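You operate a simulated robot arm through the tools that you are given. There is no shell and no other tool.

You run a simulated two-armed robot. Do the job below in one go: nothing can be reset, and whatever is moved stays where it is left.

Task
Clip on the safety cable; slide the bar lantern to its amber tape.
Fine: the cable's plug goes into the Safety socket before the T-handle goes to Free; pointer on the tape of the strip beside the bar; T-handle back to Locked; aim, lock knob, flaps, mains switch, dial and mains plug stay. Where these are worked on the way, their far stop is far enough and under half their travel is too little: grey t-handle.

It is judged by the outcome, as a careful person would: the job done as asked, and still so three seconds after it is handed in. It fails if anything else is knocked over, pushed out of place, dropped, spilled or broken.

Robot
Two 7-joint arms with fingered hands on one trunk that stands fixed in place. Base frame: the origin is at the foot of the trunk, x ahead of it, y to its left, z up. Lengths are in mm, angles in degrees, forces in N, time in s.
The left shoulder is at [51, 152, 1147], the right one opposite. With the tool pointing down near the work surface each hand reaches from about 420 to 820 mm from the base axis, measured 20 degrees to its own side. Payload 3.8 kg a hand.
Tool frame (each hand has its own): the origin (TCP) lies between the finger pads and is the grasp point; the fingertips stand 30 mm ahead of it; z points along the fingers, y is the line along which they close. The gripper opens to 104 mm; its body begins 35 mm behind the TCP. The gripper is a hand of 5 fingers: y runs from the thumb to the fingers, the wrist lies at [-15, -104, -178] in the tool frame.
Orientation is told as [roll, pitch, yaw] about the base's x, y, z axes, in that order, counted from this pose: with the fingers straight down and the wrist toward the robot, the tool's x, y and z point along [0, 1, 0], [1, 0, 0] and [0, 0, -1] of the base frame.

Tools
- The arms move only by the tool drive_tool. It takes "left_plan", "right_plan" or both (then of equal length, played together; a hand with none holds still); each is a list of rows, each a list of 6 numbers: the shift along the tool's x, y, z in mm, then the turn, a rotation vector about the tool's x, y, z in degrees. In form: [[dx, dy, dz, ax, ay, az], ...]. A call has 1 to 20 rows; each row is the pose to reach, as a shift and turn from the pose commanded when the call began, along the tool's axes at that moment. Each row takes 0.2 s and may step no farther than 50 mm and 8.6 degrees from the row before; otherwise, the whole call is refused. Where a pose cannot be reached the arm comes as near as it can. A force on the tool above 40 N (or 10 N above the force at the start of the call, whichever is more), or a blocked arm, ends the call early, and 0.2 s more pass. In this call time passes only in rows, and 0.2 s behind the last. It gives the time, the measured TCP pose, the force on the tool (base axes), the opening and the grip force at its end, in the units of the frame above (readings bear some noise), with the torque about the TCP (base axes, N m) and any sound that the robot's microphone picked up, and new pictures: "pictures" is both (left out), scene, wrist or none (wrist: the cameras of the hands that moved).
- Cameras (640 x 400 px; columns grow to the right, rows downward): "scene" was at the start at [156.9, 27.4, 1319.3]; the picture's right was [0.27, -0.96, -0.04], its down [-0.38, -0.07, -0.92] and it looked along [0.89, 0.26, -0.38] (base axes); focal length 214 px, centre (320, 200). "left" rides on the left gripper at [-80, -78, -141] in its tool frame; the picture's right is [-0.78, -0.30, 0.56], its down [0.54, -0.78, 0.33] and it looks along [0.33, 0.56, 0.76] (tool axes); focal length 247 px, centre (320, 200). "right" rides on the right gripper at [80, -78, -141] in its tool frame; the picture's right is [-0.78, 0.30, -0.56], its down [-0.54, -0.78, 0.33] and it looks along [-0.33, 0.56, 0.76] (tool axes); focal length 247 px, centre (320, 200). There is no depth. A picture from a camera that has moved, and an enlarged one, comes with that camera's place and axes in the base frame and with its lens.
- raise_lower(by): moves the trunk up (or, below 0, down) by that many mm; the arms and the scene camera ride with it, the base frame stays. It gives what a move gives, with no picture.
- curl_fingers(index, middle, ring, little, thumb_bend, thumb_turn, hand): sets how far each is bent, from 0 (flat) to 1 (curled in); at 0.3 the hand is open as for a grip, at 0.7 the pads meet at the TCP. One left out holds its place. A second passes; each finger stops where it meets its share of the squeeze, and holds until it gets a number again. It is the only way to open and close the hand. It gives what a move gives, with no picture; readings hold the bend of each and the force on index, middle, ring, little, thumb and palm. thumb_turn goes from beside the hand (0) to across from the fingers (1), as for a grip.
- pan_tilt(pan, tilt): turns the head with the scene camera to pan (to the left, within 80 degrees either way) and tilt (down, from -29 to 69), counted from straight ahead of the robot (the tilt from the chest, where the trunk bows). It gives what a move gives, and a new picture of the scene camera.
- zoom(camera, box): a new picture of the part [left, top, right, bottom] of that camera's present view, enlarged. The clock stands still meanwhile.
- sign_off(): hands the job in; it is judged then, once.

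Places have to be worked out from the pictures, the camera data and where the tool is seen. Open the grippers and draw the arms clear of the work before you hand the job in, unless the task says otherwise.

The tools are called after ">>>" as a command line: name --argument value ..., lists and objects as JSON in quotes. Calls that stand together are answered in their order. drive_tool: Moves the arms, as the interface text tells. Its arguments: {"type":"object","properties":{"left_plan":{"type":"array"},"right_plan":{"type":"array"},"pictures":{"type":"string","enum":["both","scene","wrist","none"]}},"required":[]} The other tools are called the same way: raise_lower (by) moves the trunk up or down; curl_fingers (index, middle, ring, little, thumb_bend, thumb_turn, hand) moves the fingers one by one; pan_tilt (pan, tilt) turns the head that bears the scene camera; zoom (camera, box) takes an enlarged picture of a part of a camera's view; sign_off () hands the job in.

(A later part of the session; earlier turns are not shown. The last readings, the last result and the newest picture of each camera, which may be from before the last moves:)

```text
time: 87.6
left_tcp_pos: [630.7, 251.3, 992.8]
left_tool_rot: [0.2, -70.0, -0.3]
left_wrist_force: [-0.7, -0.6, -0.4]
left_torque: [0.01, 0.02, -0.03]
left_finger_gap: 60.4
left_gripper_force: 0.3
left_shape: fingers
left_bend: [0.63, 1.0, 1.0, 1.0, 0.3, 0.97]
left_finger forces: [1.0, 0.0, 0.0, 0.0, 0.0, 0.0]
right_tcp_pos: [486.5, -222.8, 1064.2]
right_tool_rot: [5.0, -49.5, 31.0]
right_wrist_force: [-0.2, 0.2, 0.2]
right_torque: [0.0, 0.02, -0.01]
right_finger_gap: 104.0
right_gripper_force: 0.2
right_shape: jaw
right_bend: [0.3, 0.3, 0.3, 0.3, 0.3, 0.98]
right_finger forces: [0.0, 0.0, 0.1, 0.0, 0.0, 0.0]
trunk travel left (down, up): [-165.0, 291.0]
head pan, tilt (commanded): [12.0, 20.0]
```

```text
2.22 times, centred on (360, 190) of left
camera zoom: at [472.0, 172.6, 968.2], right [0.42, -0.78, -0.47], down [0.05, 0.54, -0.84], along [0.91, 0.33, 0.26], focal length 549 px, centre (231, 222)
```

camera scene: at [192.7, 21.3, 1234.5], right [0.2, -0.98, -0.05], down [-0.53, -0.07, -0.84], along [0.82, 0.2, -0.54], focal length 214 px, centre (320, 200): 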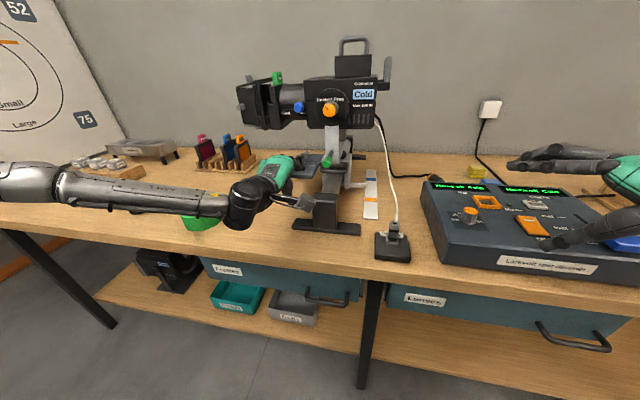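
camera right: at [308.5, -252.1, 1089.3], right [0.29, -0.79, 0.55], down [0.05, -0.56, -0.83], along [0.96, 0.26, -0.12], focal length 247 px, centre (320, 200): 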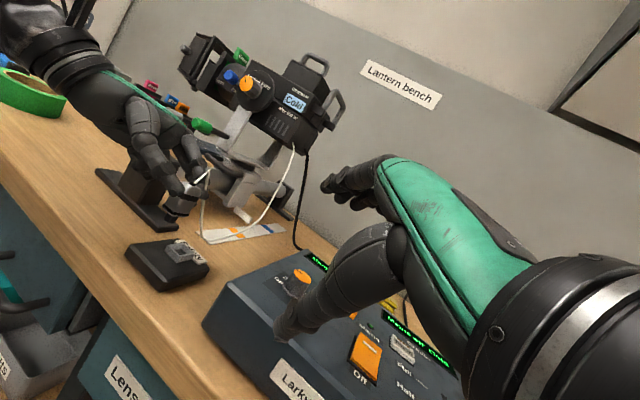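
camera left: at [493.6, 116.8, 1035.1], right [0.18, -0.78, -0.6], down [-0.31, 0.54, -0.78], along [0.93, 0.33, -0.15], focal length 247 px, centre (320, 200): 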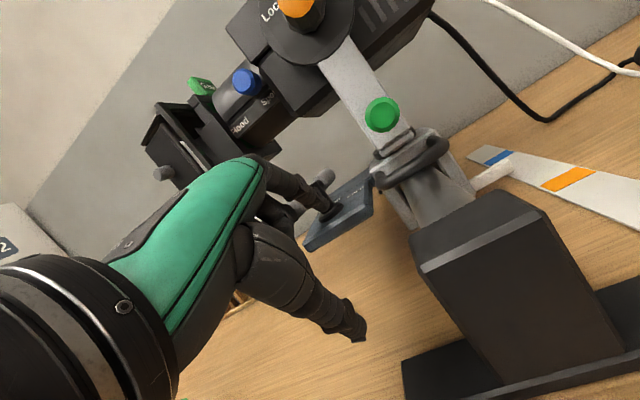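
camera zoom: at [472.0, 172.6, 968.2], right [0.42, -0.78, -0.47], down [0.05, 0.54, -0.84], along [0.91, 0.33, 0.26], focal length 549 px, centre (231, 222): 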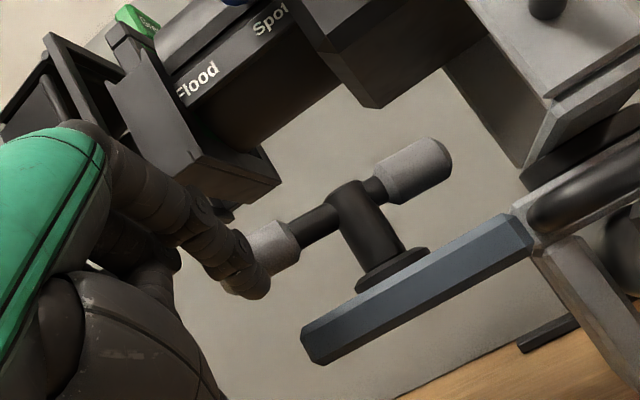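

The handle is about three-quarters to Free and the carriage hasn't moved. I push the last bit so the grip is out of the way of my other fingers.

>>> drive_tool --left_plan '[[1, 1.4, 3.8, 0, 0, 0], [1, 2.7, 7.5, 0, 0, 0], [1, 3.8, 10.3, 0, 0, 0]]' --pictures "none"

>>> zoom --camera "scene" --box '[226, 120, 346, 195]'

>>> zoom --camera "right" --box '[210, 205, 290, 265]'

```text
time: 88.4
left_tcp_pos: [642.3, 252.7, 992.9]
left_tool_rot: [0.0, -69.9, -0.3]
left_wrist_force: [-0.7, -0.6, 0.2]
left_torque: [0.02, -0.04, -0.05]
left_finger_gap: 61.5
left_gripper_force: 0.0
left_shape: fingers
left_bend: [0.62, 1.0, 1.0, 1.0, 0.3, 0.97]
left_finger forces: [0.0, 0.0, 0.0, 0.1, 0.1, 0.0]
right_tcp_pos: [485.7, -222.7, 1064.6]
right_tool_rot: [5.0, -49.6, 31.0]
right_wrist_force: [0.9, 0.0, 0.2]
right_torque: [-0.02, -0.01, 0.0]
right_finger_gap: 104.0
right_gripper_force: 0.1
right_shape: jaw
right_bend: [0.3, 0.3, 0.3, 0.3, 0.3, 0.98]
right_finger forces: [0.1, 0.0, 0.1, 0.0, 0.1, 0.0]
trunk travel left (down, up): [-165.0, 291.0]
head pan, tilt (commanded): [12.0, 20.0]
```

```text
5.33 times, centred on (286, 158) of scene
camera zoom: at [192.3, 21.4, 1234.6], right [0.2, -0.98, -0.05], down [-0.53, -0.07, -0.84], along [0.82, 0.2, -0.54], focal length 1144 px, centre (501, 427)
```

zoom: 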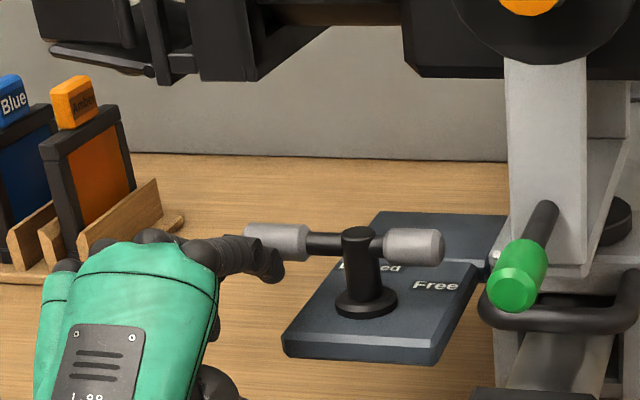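

```text
6.67 times, centred on (250, 235) of right
camera zoom: at [311.6, -249.8, 1099.2], right [0.27, -0.8, 0.54], down [0.08, -0.54, -0.84], along [0.96, 0.27, -0.09], focal length 1646 px, centre (787, -33)
```

zoom: 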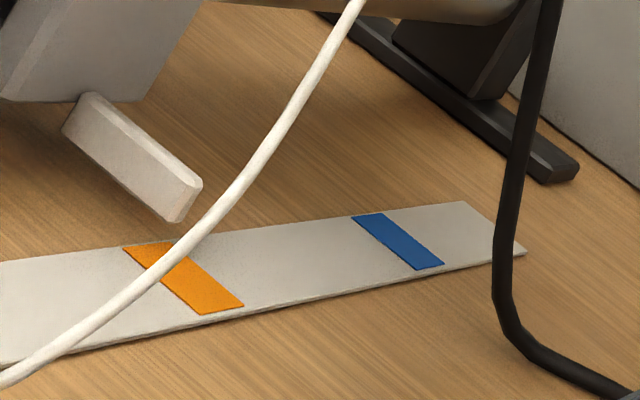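

Handle is at Free again and the pointer hasn't moved. I retreat, reshape index and middle, and come over the plate again with more overlap.

>>> drive_tool --left_plan '[[0, -8.6, -23.5, 0, 0, 0], [0, -17.1, -47, 0, 0, 0], [-28, -31.3, -56.7, 0, 0, 0], [-55.7, -41.6, -53, 0, 0, 0]]' --pictures "none"

>>> curl_fingers --hand "left" --index 0.45 --middle 0.45 --thumb_bend 0.3

>>> drive_tool --left_plan '[[0, 5, 18, 0, 0, 0], [0, 8, 36, 0, 0, 0], [0, 9.6, 52.9, 0, 0, 0]]' --pictures "none"

>>> zoom --camera "scene" --box '[226, 120, 346, 195]'

>>> zoom --camera "right" --box '[80, 80, 208, 160]'

```text
time: 89.4
left_tcp_pos: [581.2, 199.1, 970.7]
left_tool_rot: [0.1, -70.0, -0.4]
left_wrist_force: [0.2, -1.2, -0.2]
left_torque: [0.03, -0.01, 0.0]
left_finger_gap: 61.5
left_gripper_force: 0.1
left_shape: fingers
left_bend: [0.62, 1.0, 1.0, 1.0, 0.3, 0.97]
left_finger forces: [0.0, 0.0, 0.0, 0.1, 0.1, 0.0]
right_tcp_pos: [485.6, -223.0, 1063.7]
right_tool_rot: [5.1, -49.4, 31.1]
right_wrist_force: [-1.1, 0.3, -0.4]
right_torque: [0.01, -0.03, 0.0]
right_finger_gap: 104.0
right_gripper_force: 0.0
right_shape: jaw
right_bend: [0.3, 0.3, 0.3, 0.3, 0.3, 0.98]
right_finger forces: [0.1, 0.0, 0.0, 0.0, 0.0, 0.1]
trunk travel left (down, up): [-165.0, 291.0]
head pan, tilt (commanded): [12.0, 20.0]
```

```text
time: 90.4
left_tcp_pos: [579.8, 198.6, 971.6]
left_tool_rot: [0.2, -70.0, -0.3]
left_wrist_force: [0.1, 0.6, 0.8]
left_torque: [0.0, -0.03, -0.02]
left_finger_gap: 83.5
left_gripper_force: 0.1
left_shape: fingers
left_bend: [0.45, 0.45, 1.0, 1.0, 0.3, 0.97]
left_finger forces: [0.0, 0.0, 0.1, 0.0, 0.0, 0.0]
right_tcp_pos: [484.5, -222.0, 1065.2]
right_tool_rot: [5.0, -49.6, 31.1]
right_wrist_force: [-0.5, 0.1, 0.9]
right_torque: [-0.01, 0.0, 0.0]
right_finger_gap: 104.1
right_gripper_force: 0.0
right_shape: jaw
right_bend: [0.3, 0.3, 0.3, 0.3, 0.3, 0.98]
right_finger forces: [0.1, 0.1, 0.0, 0.1, 0.0, 0.1]
trunk travel left (down, up): [-165.0, 291.0]
head pan, tilt (commanded): [12.0, 20.0]
```

```text
time: 91.2
left_tcp_pos: [633.4, 196.8, 961.3]
left_tool_rot: [0.1, -69.9, -0.4]
left_wrist_force: [0.1, -0.7, -1.0]
left_torque: [0.02, -0.01, 0.02]
left_finger_gap: 83.8
left_gripper_force: 0.0
left_shape: fingers
left_bend: [0.45, 0.45, 1.0, 1.0, 0.3, 0.97]
left_finger forces: [0.1, 0.0, 0.1, 0.0, 0.1, 0.0]
right_tcp_pos: [485.6, -222.6, 1064.9]
right_tool_rot: [5.0, -49.5, 31.1]
right_wrist_force: [-0.4, -1.2, -0.2]
right_torque: [0.0, 0.02, -0.01]
right_finger_gap: 104.1
right_gripper_force: 0.0
right_shape: jaw
right_bend: [0.3, 0.3, 0.3, 0.3, 0.3, 0.98]
right_finger forces: [0.0, 0.0, 0.0, 0.0, 0.1, 0.0]
trunk travel left (down, up): [-165.0, 291.0]
head pan, tilt (commanded): [12.0, 20.0]
```

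```text
5.33 times, centred on (286, 158) of scene
camera zoom: at [192.6, 21.3, 1234.5], right [0.2, -0.98, -0.05], down [-0.53, -0.07, -0.84], along [0.82, 0.2, -0.54], focal length 1144 px, centre (501, 427)
```

zoom: 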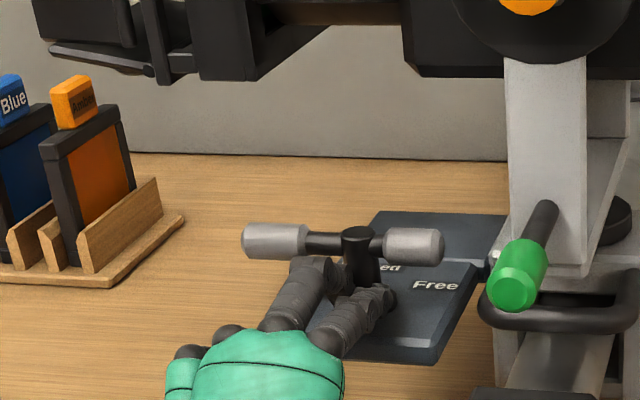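

```text
5.00 times, centred on (144, 120) of right
camera zoom: at [312.0, -249.8, 1099.0], right [0.27, -0.8, 0.54], down [0.07, -0.54, -0.84], along [0.96, 0.27, -0.09], focal length 1235 px, centre (1200, 600)
```

zoom: 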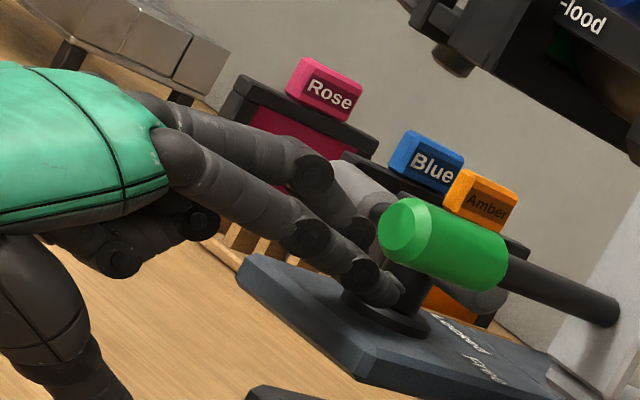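

Good overlap this time. I close index and middle onto the plate.

>>> curl_fingers --hand "left" --index 0.64 --middle 0.64

>>> zoom --camera "right" --box '[210, 205, 290, 265]'

>>> zoom --camera "scene" --box '[226, 120, 346, 195]'

```text
time: 92.2
left_tcp_pos: [630.3, 197.2, 964.0]
left_tool_rot: [0.1, -70.4, -0.2]
left_wrist_force: [3.7, 0.4, 15.5]
left_torque: [0.09, -0.51, 0.05]
left_finger_gap: 71.3
left_gripper_force: 8.1
left_shape: fingers
left_bend: [0.55, 0.57, 1.0, 1.0, 0.3, 0.97]
left_finger forces: [7.4, 8.5, 0.0, 0.0, 0.0, 0.1]
right_tcp_pos: [484.1, -224.1, 1065.7]
right_tool_rot: [5.0, -49.6, 31.2]
right_wrist_force: [-0.5, -0.2, 0.0]
right_torque: [-0.02, -0.03, 0.01]
right_finger_gap: 103.9
right_gripper_force: 0.1
right_shape: jaw
right_bend: [0.3, 0.3, 0.3, 0.3, 0.3, 0.98]
right_finger forces: [0.0, 0.0, 0.1, 0.1, 0.0, 0.0]
trunk travel left (down, up): [-165.0, 291.0]
head pan, tilt (commanded): [12.0, 20.0]
```

```text
6.67 times, centred on (250, 235) of right
camera zoom: at [310.1, -250.1, 1099.7], right [0.27, -0.8, 0.54], down [0.08, -0.54, -0.84], along [0.96, 0.27, -0.09], focal length 1646 px, centre (787, -33)
```

zoom: 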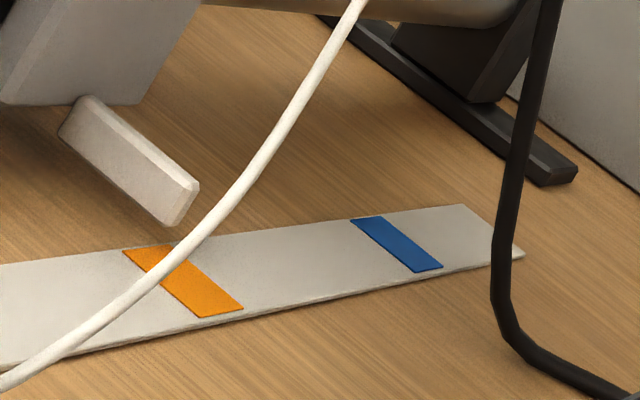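

```text
5.33 times, centred on (286, 158) of scene
camera zoom: at [190.5, 21.0, 1235.0], right [0.2, -0.98, -0.05], down [-0.53, -0.07, -0.84], along [0.82, 0.2, -0.53], focal length 1144 px, centre (501, 427)
```

zoom: 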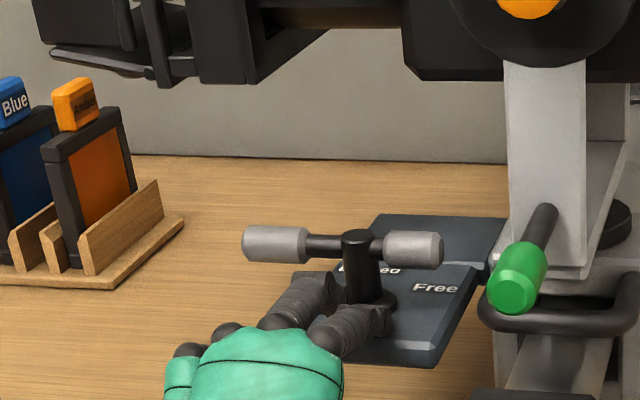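

Firm hold (7–8 N each), and closing already pulled it ~2.5 mm back. I drag 5.5 mm more.

>>> drive_tool --left_plan '[[0, -1, -2.6, 0, 0, 0], [0, -1.9, -5.2, 0, 0, 0]]' --pictures "none"

>>> zoom --camera "right" --box '[210, 205, 290, 265]'

>>> zoom --camera "scene" --box '[346, 165, 386, 225]'

```text
time: 92.8
left_tcp_pos: [624.8, 197.0, 962.8]
left_tool_rot: [0.1, -70.2, -0.3]
left_wrist_force: [4.3, 0.3, 16.1]
left_torque: [0.06, -0.5, 0.01]
left_finger_gap: 71.6
left_gripper_force: 7.7
left_shape: fingers
left_bend: [0.54, 0.56, 1.0, 1.0, 0.3, 0.97]
left_finger forces: [7.2, 8.4, 0.1, 0.0, 0.0, 0.0]
right_tcp_pos: [484.1, -223.9, 1064.9]
right_tool_rot: [4.9, -49.7, 31.3]
right_wrist_force: [-0.3, 0.0, -0.1]
right_torque: [0.0, 0.0, 0.0]
right_finger_gap: 104.1
right_gripper_force: 0.0
right_shape: jaw
right_bend: [0.3, 0.3, 0.3, 0.3, 0.3, 0.98]
right_finger forces: [0.0, 0.0, 0.0, 0.0, 0.0, 0.1]
trunk travel left (down, up): [-165.0, 291.0]
head pan, tilt (commanded): [12.0, 20.0]
```

```text
6.67 times, centred on (250, 235) of right
camera zoom: at [310.1, -250.4, 1099.6], right [0.27, -0.8, 0.54], down [0.08, -0.54, -0.84], along [0.96, 0.27, -0.09], focal length 1646 px, centre (787, -33)
```

zoom: 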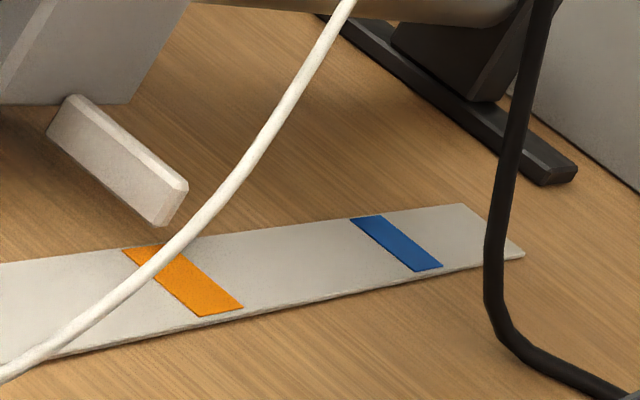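

```text
6.67 times, centred on (366, 195) of scene
camera zoom: at [190.5, 20.7, 1234.9], right [0.2, -0.98, -0.05], down [-0.53, -0.07, -0.84], along [0.82, 0.2, -0.53], focal length 1430 px, centre (13, 233)
```

zoom: 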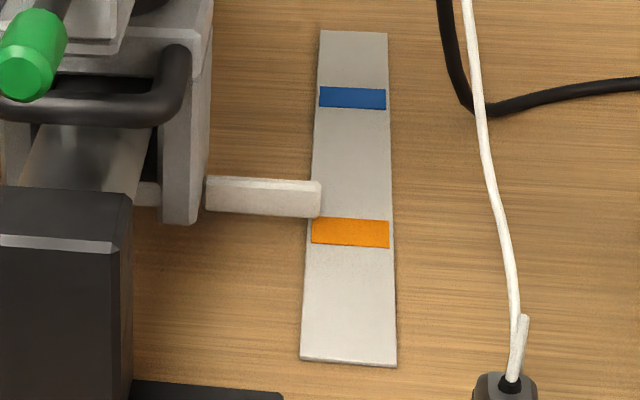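

Pointer is now centred on the amber tape in both views (within ~1–2 mm). I open the fingers and draw back.

>>> curl_fingers --hand "left" --index 0.48 --middle 0.48

>>> drive_tool --left_plan '[[0, 0, -10, 0, 0, 0], [0, -3, -20, 0, 0, 0], [0, -7, -37, 0, 0, 0], [0, -12, -54, 0, 0, 0]]' --pictures "none"

>>> zoom --camera "right" --box '[210, 205, 290, 265]'

>>> zoom --camera "scene" --box '[346, 165, 386, 225]'

>>> zoom --camera "scene" --box '[206, 110, 346, 205]'

```text
time: 93.8
left_tcp_pos: [626.2, 198.2, 960.2]
left_tool_rot: [0.1, -70.0, -0.3]
left_wrist_force: [0.1, -1.0, 0.3]
left_torque: [0.0, 0.0, -0.01]
left_finger_gap: 80.4
left_gripper_force: 0.1
left_shape: fingers
left_bend: [0.48, 0.48, 1.0, 1.0, 0.3, 0.97]
left_finger forces: [0.0, 0.1, 0.0, 0.0, 0.0, 0.1]
right_tcp_pos: [486.4, -223.4, 1063.0]
right_tool_rot: [5.0, -49.8, 31.1]
right_wrist_force: [-0.4, 0.0, -0.3]
right_torque: [0.01, 0.01, 0.01]
right_finger_gap: 103.9
right_gripper_force: 0.0
right_shape: jaw
right_bend: [0.3, 0.3, 0.3, 0.3, 0.3, 0.98]
right_finger forces: [0.1, 0.0, 0.1, 0.0, 0.0, 0.0]
trunk travel left (down, up): [-165.0, 291.0]
head pan, tilt (commanded): [12.0, 20.0]
```

```text
time: 94.8
left_tcp_pos: [569.9, 197.4, 970.1]
left_tool_rot: [0.1, -70.0, -0.2]
left_wrist_force: [0.5, -0.1, 0.0]
left_torque: [0.01, 0.01, -0.04]
left_finger_gap: 80.4
left_gripper_force: 0.1
left_shape: fingers
left_bend: [0.48, 0.48, 1.0, 1.0, 0.3, 0.97]
left_finger forces: [0.0, 0.1, 0.0, 0.0, 0.0, 0.0]
right_tcp_pos: [486.0, -223.5, 1064.2]
right_tool_rot: [5.0, -49.6, 31.2]
right_wrist_force: [-1.3, -0.2, -0.2]
right_torque: [0.01, -0.01, 0.05]
right_finger_gap: 103.8
right_gripper_force: 0.1
right_shape: jaw
right_bend: [0.3, 0.3, 0.3, 0.3, 0.3, 0.98]
right_finger forces: [0.1, 0.1, 0.0, 0.0, 0.1, 0.0]
trunk travel left (down, up): [-165.0, 291.0]
head pan, tilt (commanded): [12.0, 20.0]
```

```text
6.67 times, centred on (250, 235) of right
camera zoom: at [311.1, -249.6, 1099.4], right [0.27, -0.8, 0.54], down [0.08, -0.54, -0.84], along [0.96, 0.27, -0.09], focal length 1646 px, centre (787, -33)
```

zoom: 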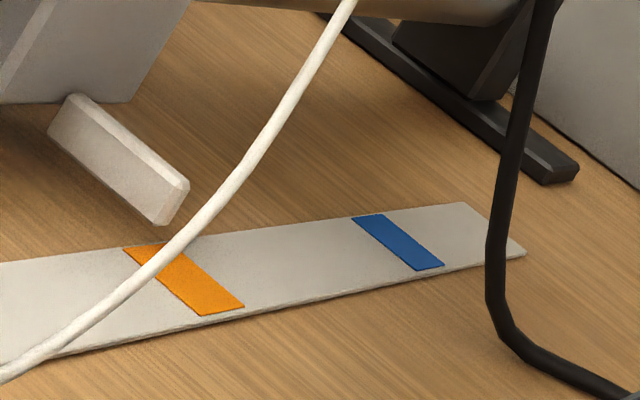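

```text
6.67 times, centred on (366, 195) of scene
camera zoom: at [191.7, 21.6, 1234.7], right [0.2, -0.98, -0.05], down [-0.53, -0.07, -0.84], along [0.82, 0.2, -0.54], focal length 1430 px, centre (13, 233)
```

zoom: 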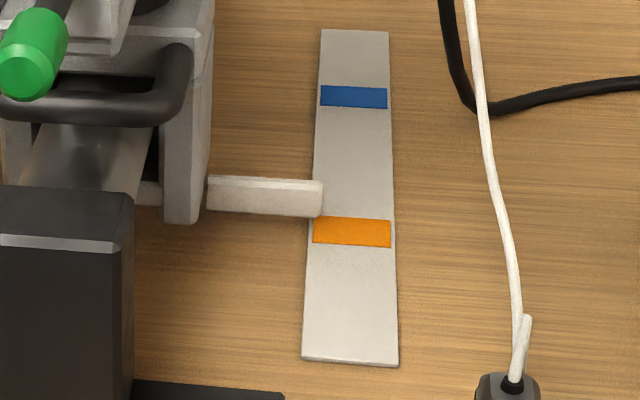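

```text
4.21 times, centred on (276, 158) of scene
camera zoom: at [191.7, 21.6, 1234.7], right [0.2, -0.98, -0.05], down [-0.53, -0.07, -0.84], along [0.82, 0.2, -0.54], focal length 903 px, centre (505, 379)
```

zoom: 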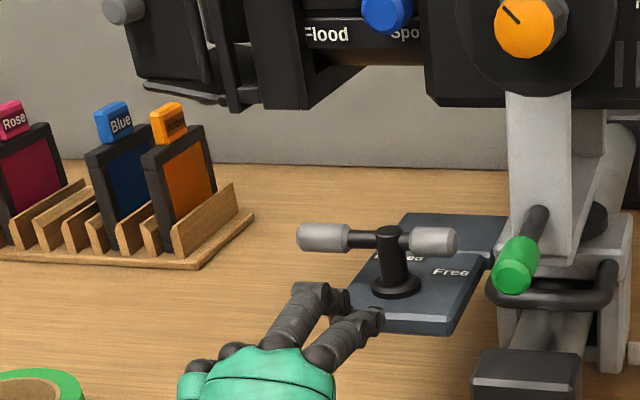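

Pointer ≈ +1 to +3 mm from the tape's middle — good. Now I set the hand for the hook again (index bent, others curled) and go to the staging point left of the handle.

>>> curl_fingers --hand "left" --index 0.62 --middle 1

>>> drive_tool --left_plan '[[34, 14, 5, 0, 0, 0], [68, 28, 10, 0, 0, 0], [100, 41, 15, 0, 0, 0]]' --pictures "none"

>>> zoom --camera "left" --box '[200, 60, 520, 260]'

>>> zoom --camera "scene" --box '[206, 110, 346, 205]'

>>> zoom --camera "right" --box '[80, 80, 208, 160]'

```text
time: 95.8
left_tcp_pos: [570.0, 197.9, 968.9]
left_tool_rot: [0.3, -70.0, -0.3]
left_wrist_force: [-0.2, -0.1, 0.3]
left_torque: [0.04, -0.02, -0.01]
left_finger_gap: 61.9
left_gripper_force: 0.0
left_shape: fingers
left_bend: [0.62, 1.0, 1.0, 1.0, 0.3, 0.97]
left_finger forces: [0.0, 0.0, 0.1, 0.1, 0.0, 0.0]
right_tcp_pos: [485.7, -223.8, 1064.0]
right_tool_rot: [5.0, -49.7, 31.2]
right_wrist_force: [-0.8, 0.0, 0.0]
right_torque: [-0.02, -0.02, -0.01]
right_finger_gap: 103.9
right_gripper_force: 0.0
right_shape: jaw
right_bend: [0.3, 0.3, 0.3, 0.3, 0.3, 0.98]
right_finger forces: [0.1, 0.0, 0.1, 0.0, 0.0, 0.0]
trunk travel left (down, up): [-165.0, 291.0]
head pan, tilt (commanded): [12.0, 20.0]
```

```text
time: 96.6
left_tcp_pos: [597.7, 301.1, 1002.6]
left_tool_rot: [0.2, -70.0, -0.3]
left_wrist_force: [0.5, 0.9, -0.2]
left_torque: [0.0, -0.03, 0.01]
left_finger_gap: 62.0
left_gripper_force: 0.1
left_shape: fingers
left_bend: [0.62, 1.0, 1.0, 1.0, 0.3, 0.97]
left_finger forces: [0.0, 0.1, 0.0, 0.1, 0.1, 0.0]
right_tcp_pos: [485.7, -223.5, 1065.3]
right_tool_rot: [4.9, -49.6, 31.1]
right_wrist_force: [-0.4, -0.5, 0.9]
right_torque: [-0.03, 0.0, 0.02]
right_finger_gap: 104.0
right_gripper_force: 0.0
right_shape: jaw
right_bend: [0.3, 0.3, 0.3, 0.3, 0.3, 0.98]
right_finger forces: [0.0, 0.0, 0.0, 0.1, 0.0, 0.1]
trunk travel left (down, up): [-165.0, 291.0]
head pan, tilt (commanded): [12.0, 20.0]
```

```text
2.00 times, centred on (360, 160) of left
camera zoom: at [438.9, 220.6, 978.5], right [0.42, -0.78, -0.47], down [0.05, 0.54, -0.84], along [0.91, 0.33, 0.26], focal length 494 px, centre (240, 280)
```

zoom: 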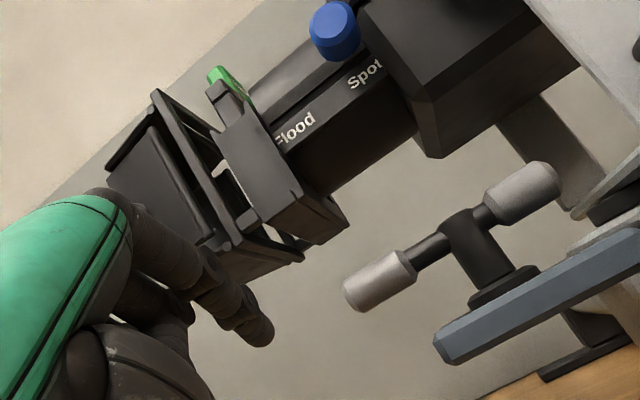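

```text
4.21 times, centred on (276, 158) of scene
camera zoom: at [191.9, 21.9, 1234.6], right [0.2, -0.98, -0.05], down [-0.53, -0.07, -0.84], along [0.82, 0.19, -0.54], focal length 903 px, centre (505, 379)
```

zoom: 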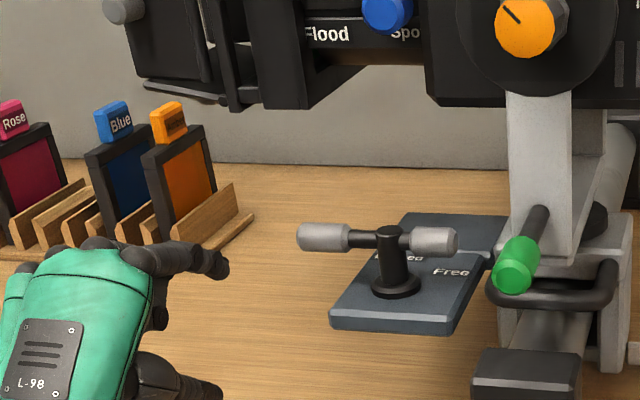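

```text
5.00 times, centred on (144, 120) of right
camera zoom: at [311.2, -249.3, 1099.4], right [0.27, -0.8, 0.54], down [0.08, -0.54, -0.84], along [0.96, 0.27, -0.09], focal length 1235 px, centre (1200, 600)
```

zoom: 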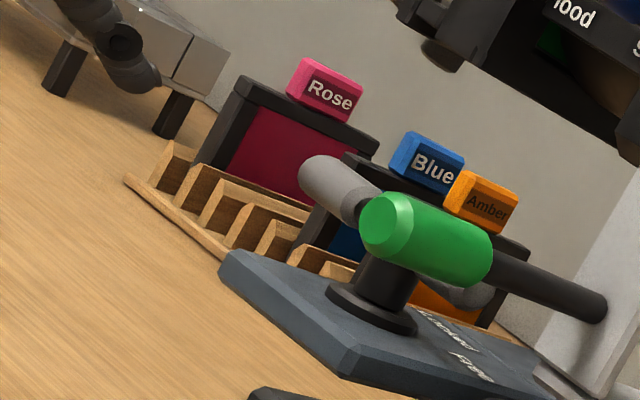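

T-bar is crosswise at X≈675 with its left end at y≈259. I move the index finger forward past the left end, then right behind the grip.

>>> drive_tool --left_plan '[[-4, 5, 18, 0, 0, 0], [-8, 9, 36, 0, 0, 0], [-11, 13, 54, 0, 0, 0], [-11.7, 15.7, 68.8, 0, 0, 0]]' --pictures "none"

>>> zoom --camera "left" --box '[240, 100, 480, 280]'

>>> zoom --camera "scene" --box '[226, 120, 346, 195]'

>>> zoom --camera "right" --box '[80, 60, 240, 160]'

```text
time: 97.6
left_tcp_pos: [671.9, 286.6, 992.4]
left_tool_rot: [0.0, -70.0, -0.2]
left_wrist_force: [1.1, -0.1, 0.3]
left_torque: [0.02, 0.0, -0.01]
left_finger_gap: 62.0
left_gripper_force: 0.1
left_shape: fingers
left_bend: [0.62, 1.0, 1.0, 1.0, 0.3, 0.97]
left_finger forces: [0.0, 0.0, 0.1, 0.0, 0.1, 0.0]
right_tcp_pos: [486.2, -223.2, 1064.7]
right_tool_rot: [5.0, -49.4, 31.1]
right_wrist_force: [-0.1, 0.0, -0.6]
right_torque: [0.0, -0.02, -0.08]
right_finger_gap: 103.9
right_gripper_force: 0.1
right_shape: jaw
right_bend: [0.3, 0.3, 0.3, 0.3, 0.3, 0.98]
right_finger forces: [0.0, 0.1, 0.1, 0.0, 0.0, 0.1]
trunk travel left (down, up): [-165.0, 291.0]
head pan, tilt (commanded): [12.0, 20.0]
```

```text
2.22 times, centred on (360, 190) of left
camera zoom: at [511.2, 206.7, 969.1], right [0.42, -0.78, -0.47], down [0.05, 0.53, -0.84], along [0.91, 0.33, 0.26], focal length 549 px, centre (231, 222)
```

zoom: 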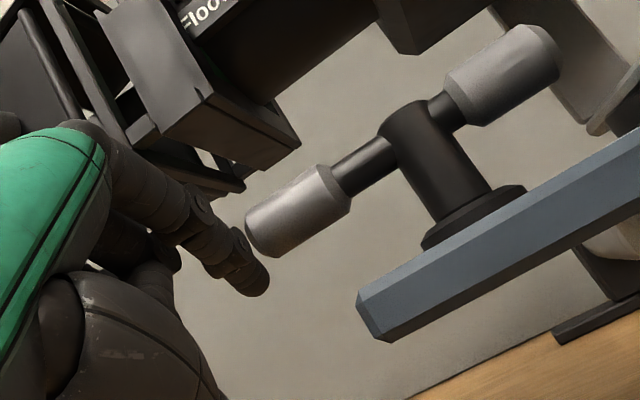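

```text
5.33 times, centred on (286, 158) of scene
camera zoom: at [192.6, 21.4, 1234.5], right [0.2, -0.98, -0.05], down [-0.53, -0.07, -0.84], along [0.82, 0.2, -0.54], focal length 1144 px, centre (501, 427)
```

zoom: 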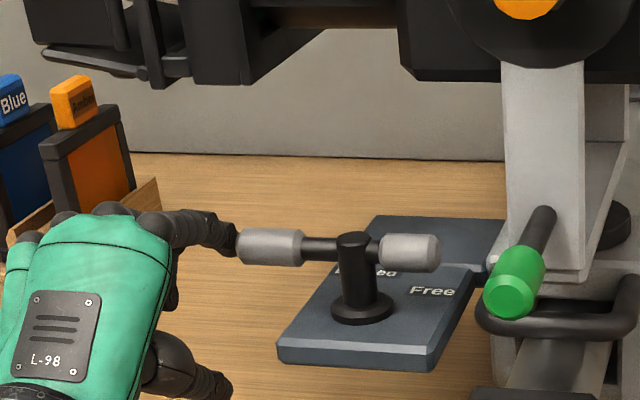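

```text
4.00 times, centred on (160, 110) of right
camera zoom: at [312.0, -249.7, 1099.0], right [0.27, -0.8, 0.54], down [0.07, -0.54, -0.84], along [0.96, 0.27, -0.09], focal length 988 px, centre (960, 560)
```

zoom: 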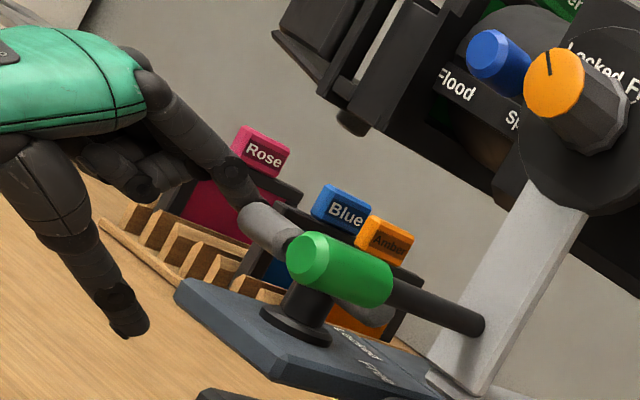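

Index tip is just past the grip's left end and beyond it in depth. I move right 32 mm to stand behind the grip, stopping if it touches.

>>> drive_tool --left_plan '[[-8, 0, 0, 0, 0, 0], [-16, 0, 0, 0, 0, 0], [-24, 0, 0, 0, 0, 0], [-31, 0, 0, 0, 0, 0]]' --pictures "none"

>>> zoom --camera "left" --box '[240, 100, 480, 280]'

>>> zoom --camera "scene" --box '[226, 120, 346, 195]'

```text
time: 98.8
left_tcp_pos: [672.0, 253.2, 996.8]
left_tool_rot: [-0.1, -70.4, 0.4]
left_wrist_force: [1.9, 3.3, 4.3]
left_torque: [-0.08, 0.03, 0.12]
left_finger_gap: 68.4
left_gripper_force: 2.3
left_shape: fingers
left_bend: [0.57, 1.0, 1.0, 1.0, 0.3, 0.97]
left_finger forces: [5.4, 0.0, 0.0, 0.0, 0.0, 0.0]
right_tcp_pos: [484.3, -230.0, 1065.0]
right_tool_rot: [5.1, -49.5, 30.7]
right_wrist_force: [-0.3, -0.9, 0.4]
right_torque: [0.06, -0.01, 0.02]
right_finger_gap: 104.0
right_gripper_force: 0.1
right_shape: jaw
right_bend: [0.3, 0.3, 0.3, 0.3, 0.3, 0.98]
right_finger forces: [0.0, 0.1, 0.0, 0.1, 0.0, 0.0]
trunk travel left (down, up): [-165.0, 291.0]
head pan, tilt (commanded): [12.0, 20.0]
stopped in row 4 (left hand): the force on the tool passed its limit at 41 N (the readings are from after the stop); the commanded pose is now the measured one
```

```text
2.22 times, centred on (360, 190) of left
camera zoom: at [513.6, 172.9, 972.0], right [0.43, -0.77, -0.47], down [0.05, 0.53, -0.84], along [0.9, 0.34, 0.27], focal length 549 px, centre (231, 222)
```

zoom: 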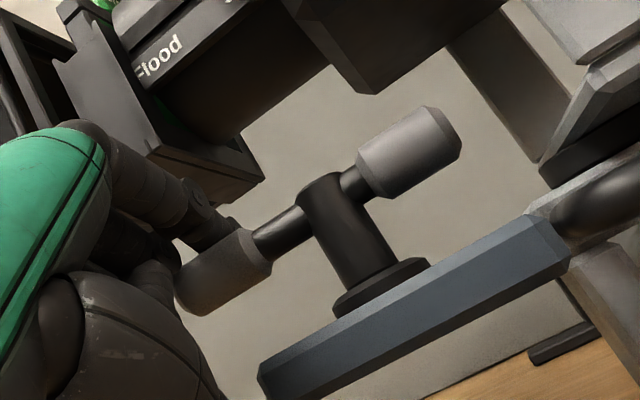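

```text
5.33 times, centred on (286, 158) of scene
camera zoom: at [191.6, 19.5, 1234.9], right [0.2, -0.98, -0.05], down [-0.53, -0.07, -0.84], along [0.82, 0.19, -0.54], focal length 1144 px, centre (501, 427)
```

zoom: 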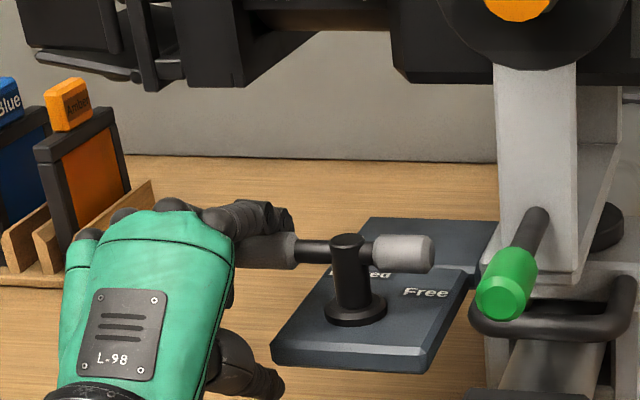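

The finger struck the grip's end (41 N stop) and is now resting on it. I lift 10 mm to release and inspect before continuing.

>>> drive_tool --left_plan '[[0, 4.7, -1.7, 0, 0, 0], [2, 11, -4, 0, 0, 0]]' --pictures "none"

>>> zoom --camera "left" --box '[240, 100, 480, 280]'

>>> zoom --camera "scene" --box '[226, 120, 346, 195]'

>>> zoom --camera "right" --box '[40, 60, 300, 285]'

>>> zoom --camera "right" --box '[210, 205, 290, 265]'

```text
time: 99.4
left_tcp_pos: [670.7, 262.8, 1006.8]
left_tool_rot: [-0.3, -70.2, 0.9]
left_wrist_force: [-0.8, -1.2, -1.3]
left_torque: [0.01, 0.03, 0.0]
left_finger_gap: 62.1
left_gripper_force: 0.0
left_shape: fingers
left_bend: [0.62, 1.0, 1.0, 1.0, 0.3, 0.98]
left_finger forces: [0.0, 0.1, 0.0, 0.1, 0.1, 0.1]
right_tcp_pos: [485.8, -226.3, 1065.2]
right_tool_rot: [4.9, -49.5, 31.0]
right_wrist_force: [0.1, 0.2, 0.8]
right_torque: [0.01, -0.02, 0.01]
right_finger_gap: 103.8
right_gripper_force: 0.0
right_shape: jaw
right_bend: [0.3, 0.3, 0.3, 0.3, 0.3, 0.98]
right_finger forces: [0.0, 0.1, 0.0, 0.0, 0.0, 0.1]
trunk travel left (down, up): [-165.0, 291.0]
head pan, tilt (commanded): [12.0, 20.0]
```

```text
2.22 times, centred on (360, 190) of left
camera zoom: at [512.3, 180.2, 983.2], right [0.43, -0.77, -0.47], down [0.04, 0.53, -0.84], along [0.9, 0.34, 0.26], focal length 549 px, centre (231, 222)
```

zoom: 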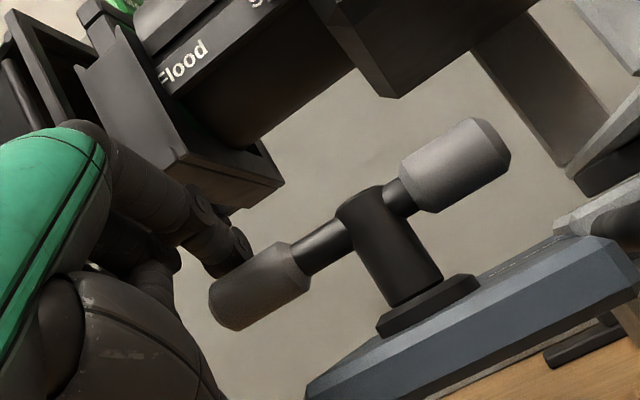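

```text
5.33 times, centred on (286, 158) of scene
camera zoom: at [191.8, 20.9, 1234.6], right [0.2, -0.98, -0.05], down [-0.53, -0.07, -0.84], along [0.82, 0.2, -0.54], focal length 1144 px, centre (501, 427)
```

zoom: 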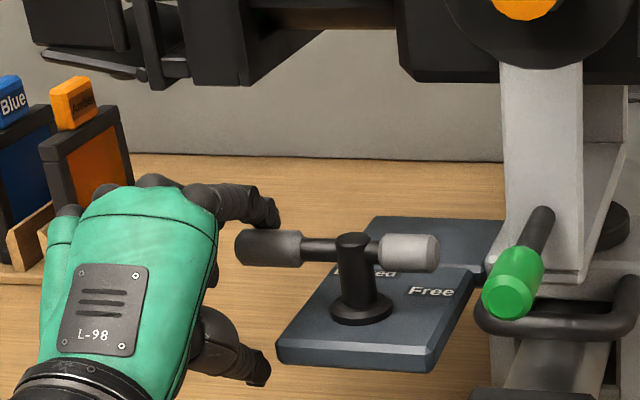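

```text
1.78 times, centred on (170, 172) of right
camera zoom: at [310.3, -251.8, 1099.3], right [0.27, -0.8, 0.54], down [0.07, -0.54, -0.84], along [0.96, 0.26, -0.09], focal length 439 px, centre (587, 249)
```

zoom: 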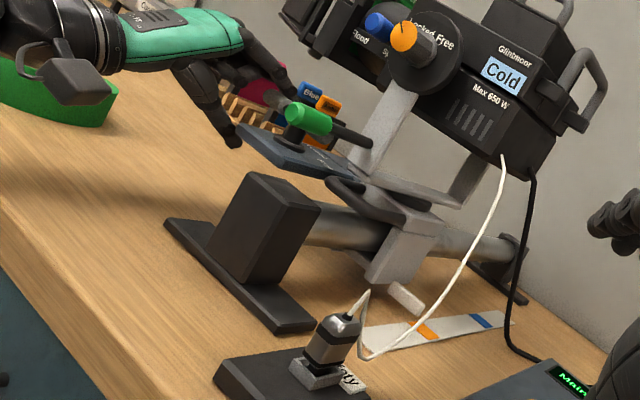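

```text
6.67 times, centred on (250, 235) of right
camera zoom: at [310.3, -251.8, 1099.3], right [0.27, -0.8, 0.54], down [0.07, -0.54, -0.84], along [0.96, 0.26, -0.09], focal length 1646 px, centre (787, -33)
```

zoom: 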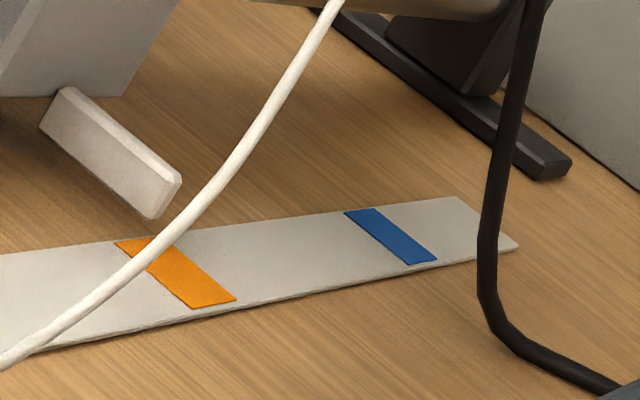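

Nothing has shifted: pointer still centred and the bar still crosswise. The finger's upper part had met the grip, so I go 10 mm further beyond the bar before lowering behind it.

>>> drive_tool --left_plan '[[0, 1.7, 4.7, 0, 0, 0], [0, 3.4, 9.4, 0, 0, 0], [-2, 0, 10.6, 0, 0, 0], [-4, -4, 12, 0, 0, 0], [-5, -8.8, 13.8, 0, 0, 0]]' --pictures "none"

>>> zoom --camera "left" --box '[240, 100, 480, 280]'

>>> zoom --camera "scene" --box '[226, 120, 346, 195]'

```text
time: 100.6
left_tcp_pos: [679.2, 257.5, 996.2]
left_tool_rot: [-0.4, -70.4, 1.2]
left_wrist_force: [-0.9, 2.8, 7.2]
left_torque: [-0.04, 0.0, 0.02]
left_finger_gap: 65.2
left_gripper_force: 4.0
left_shape: fingers
left_bend: [0.59, 1.0, 1.0, 1.0, 0.3, 0.98]
left_finger forces: [4.3, 3.7, 0.0, 0.0, 0.0, 0.1]
right_tcp_pos: [483.6, -225.5, 1066.3]
right_tool_rot: [4.9, -49.6, 31.0]
right_wrist_force: [-0.4, 0.9, -0.3]
right_torque: [0.01, -0.03, 0.01]
right_finger_gap: 104.4
right_gripper_force: 0.1
right_shape: jaw
right_bend: [0.3, 0.3, 0.3, 0.3, 0.3, 0.98]
right_finger forces: [0.0, 0.0, 0.0, 0.0, 0.0, 0.0]
trunk travel left (down, up): [-165.0, 291.0]
head pan, tilt (commanded): [12.0, 20.0]
```

```text
2.22 times, centred on (360, 190) of left
camera zoom: at [522.7, 174.8, 970.4], right [0.44, -0.77, -0.46], down [0.05, 0.53, -0.84], along [0.9, 0.35, 0.27], focal length 549 px, centre (231, 222)
```

zoom: 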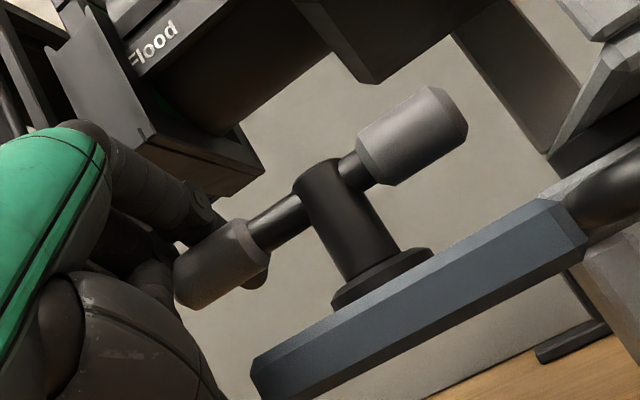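

```text
5.33 times, centred on (286, 158) of scene
camera zoom: at [190.9, 21.8, 1235.0], right [0.2, -0.98, -0.05], down [-0.53, -0.07, -0.84], along [0.82, 0.2, -0.54], focal length 1144 px, centre (501, 427)
```

zoom: 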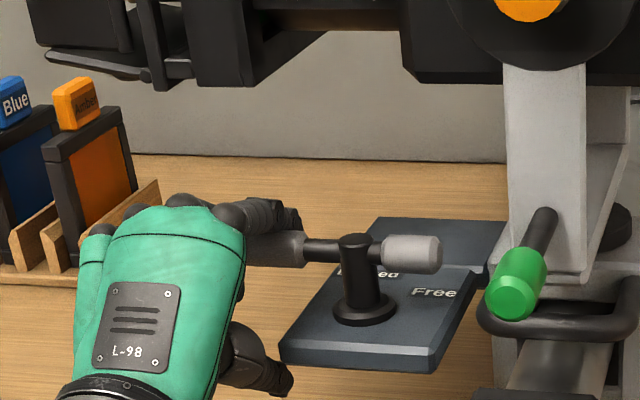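

The index now bears on the back of the grip (4 N). I lift 4 mm to ease the downward load and start pulling toward me.

>>> drive_tool --left_plan '[[0, 3.8, -1.4, 0, 0, 0], [1, 1.4, -8, 0, 0, 0], [2, -1, -14.5, 0, 0, 0]]' --pictures "none"

>>> zoom --camera "scene" --box '[226, 120, 346, 195]'

>>> zoom --camera "left" --box '[240, 100, 480, 280]'

>>> zoom --camera "right" --box '[210, 205, 290, 265]'

```text
time: 101.4
left_tcp_pos: [666.5, 256.3, 996.5]
left_tool_rot: [-0.2, -70.0, 0.8]
left_wrist_force: [1.6, -1.1, 2.1]
left_torque: [-0.01, -0.01, 0.0]
left_finger_gap: 64.9
left_gripper_force: 1.0
left_shape: fingers
left_bend: [0.6, 1.0, 1.0, 1.0, 0.3, 0.98]
left_finger forces: [2.5, 0.0, 0.0, 0.1, 0.0, 0.0]
right_tcp_pos: [484.3, -225.5, 1064.6]
right_tool_rot: [5.0, -49.5, 30.9]
right_wrist_force: [0.2, -0.2, 0.8]
right_torque: [-0.03, 0.03, 0.01]
right_finger_gap: 103.7
right_gripper_force: 0.0
right_shape: jaw
right_bend: [0.3, 0.3, 0.3, 0.3, 0.3, 0.98]
right_finger forces: [0.1, 0.1, 0.1, 0.0, 0.0, 0.1]
trunk travel left (down, up): [-165.0, 291.0]
head pan, tilt (commanded): [12.0, 20.0]
```

```text
5.33 times, centred on (286, 158) of scene
camera zoom: at [191.8, 20.9, 1234.7], right [0.2, -0.98, -0.05], down [-0.53, -0.07, -0.84], along [0.82, 0.2, -0.54], focal length 1144 px, centre (501, 427)
```

zoom: 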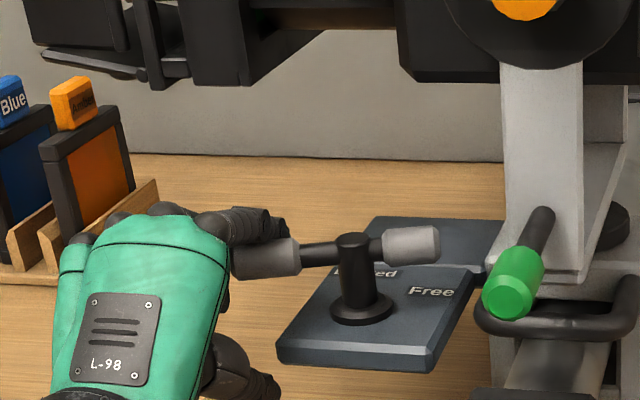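

```text
2.22 times, centred on (360, 190) of left
camera zoom: at [508.3, 175.4, 972.0], right [0.43, -0.77, -0.47], down [0.04, 0.53, -0.84], along [0.9, 0.34, 0.26], focal length 549 px, centre (231, 222)
```

zoom: 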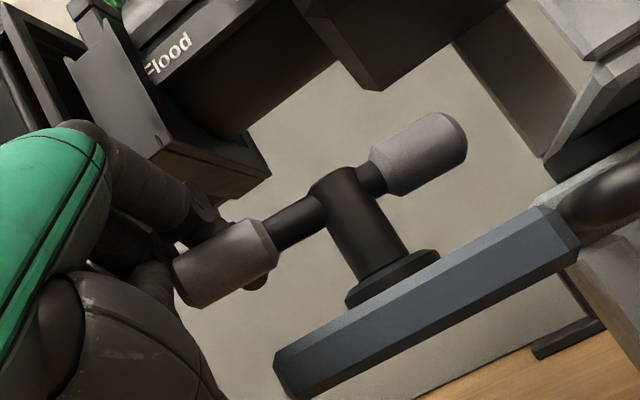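

```text
6.67 times, centred on (250, 235) of right
camera zoom: at [310.1, -252.1, 1099.3], right [0.27, -0.8, 0.54], down [0.07, -0.54, -0.84], along [0.96, 0.26, -0.09], focal length 1646 px, centre (787, -33)
```

zoom: 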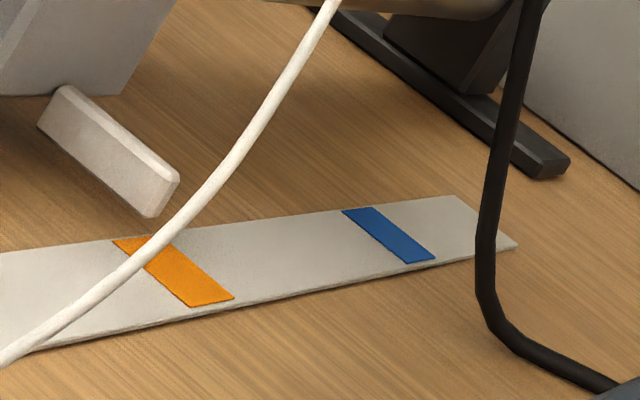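

The bar is turning (now ≈ −68°) and the pointer has only moved about 1 mm. I continue the pull along the arc.

>>> drive_tool --left_plan '[[0, -2, -5.6, 0, 0, 0], [-1, -4.1, -11.3, 0, 0, 0], [-2.5, -6.2, -17, 0, 0, 0], [-6, -8.2, -22.6, 0, 0, 0]]' --pictures "none"

>>> zoom --camera "scene" --box '[226, 120, 346, 195]'

>>> zoom --camera "right" --box '[210, 205, 290, 265]'

```text
time: 102.4
left_tcp_pos: [641.9, 253.4, 998.1]
left_tool_rot: [-0.2, -70.2, 0.9]
left_wrist_force: [1.5, 0.7, 1.4]
left_torque: [-0.01, 0.02, 0.01]
left_finger_gap: 63.9
left_gripper_force: 0.3
left_shape: fingers
left_bend: [0.61, 1.0, 1.0, 1.0, 0.3, 0.98]
left_finger forces: [1.4, 0.0, 0.0, 0.0, 0.0, 0.1]
right_tcp_pos: [484.8, -225.4, 1065.0]
right_tool_rot: [4.9, -49.6, 30.9]
right_wrist_force: [-0.5, 0.0, 0.6]
right_torque: [0.02, 0.0, 0.02]
right_finger_gap: 103.7
right_gripper_force: 0.0
right_shape: jaw
right_bend: [0.3, 0.3, 0.3, 0.3, 0.3, 0.98]
right_finger forces: [0.0, 0.1, 0.0, 0.1, 0.1, 0.1]
trunk travel left (down, up): [-165.0, 291.0]
head pan, tilt (commanded): [12.0, 20.0]
```

```text
5.33 times, centred on (286, 158) of scene
camera zoom: at [192.1, 21.4, 1234.6], right [0.2, -0.98, -0.05], down [-0.53, -0.07, -0.84], along [0.82, 0.2, -0.54], focal length 1144 px, centre (501, 427)
```

zoom: 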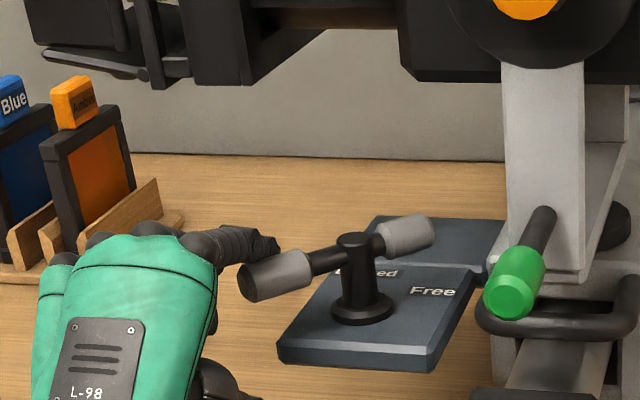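

```text
6.67 times, centred on (250, 235) of right
camera zoom: at [310.6, -251.7, 1099.3], right [0.27, -0.8, 0.54], down [0.07, -0.54, -0.84], along [0.96, 0.26, -0.09], focal length 1646 px, centre (787, -33)
```

zoom: 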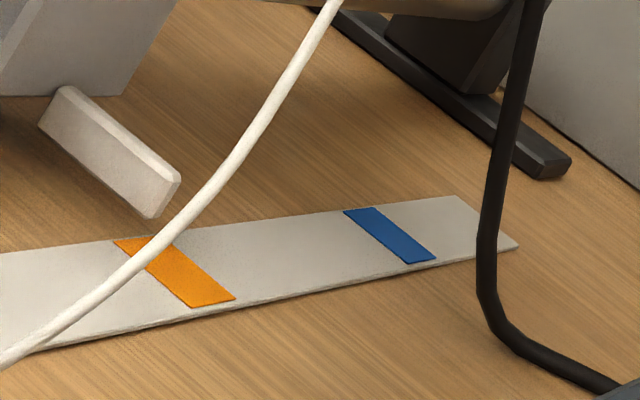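

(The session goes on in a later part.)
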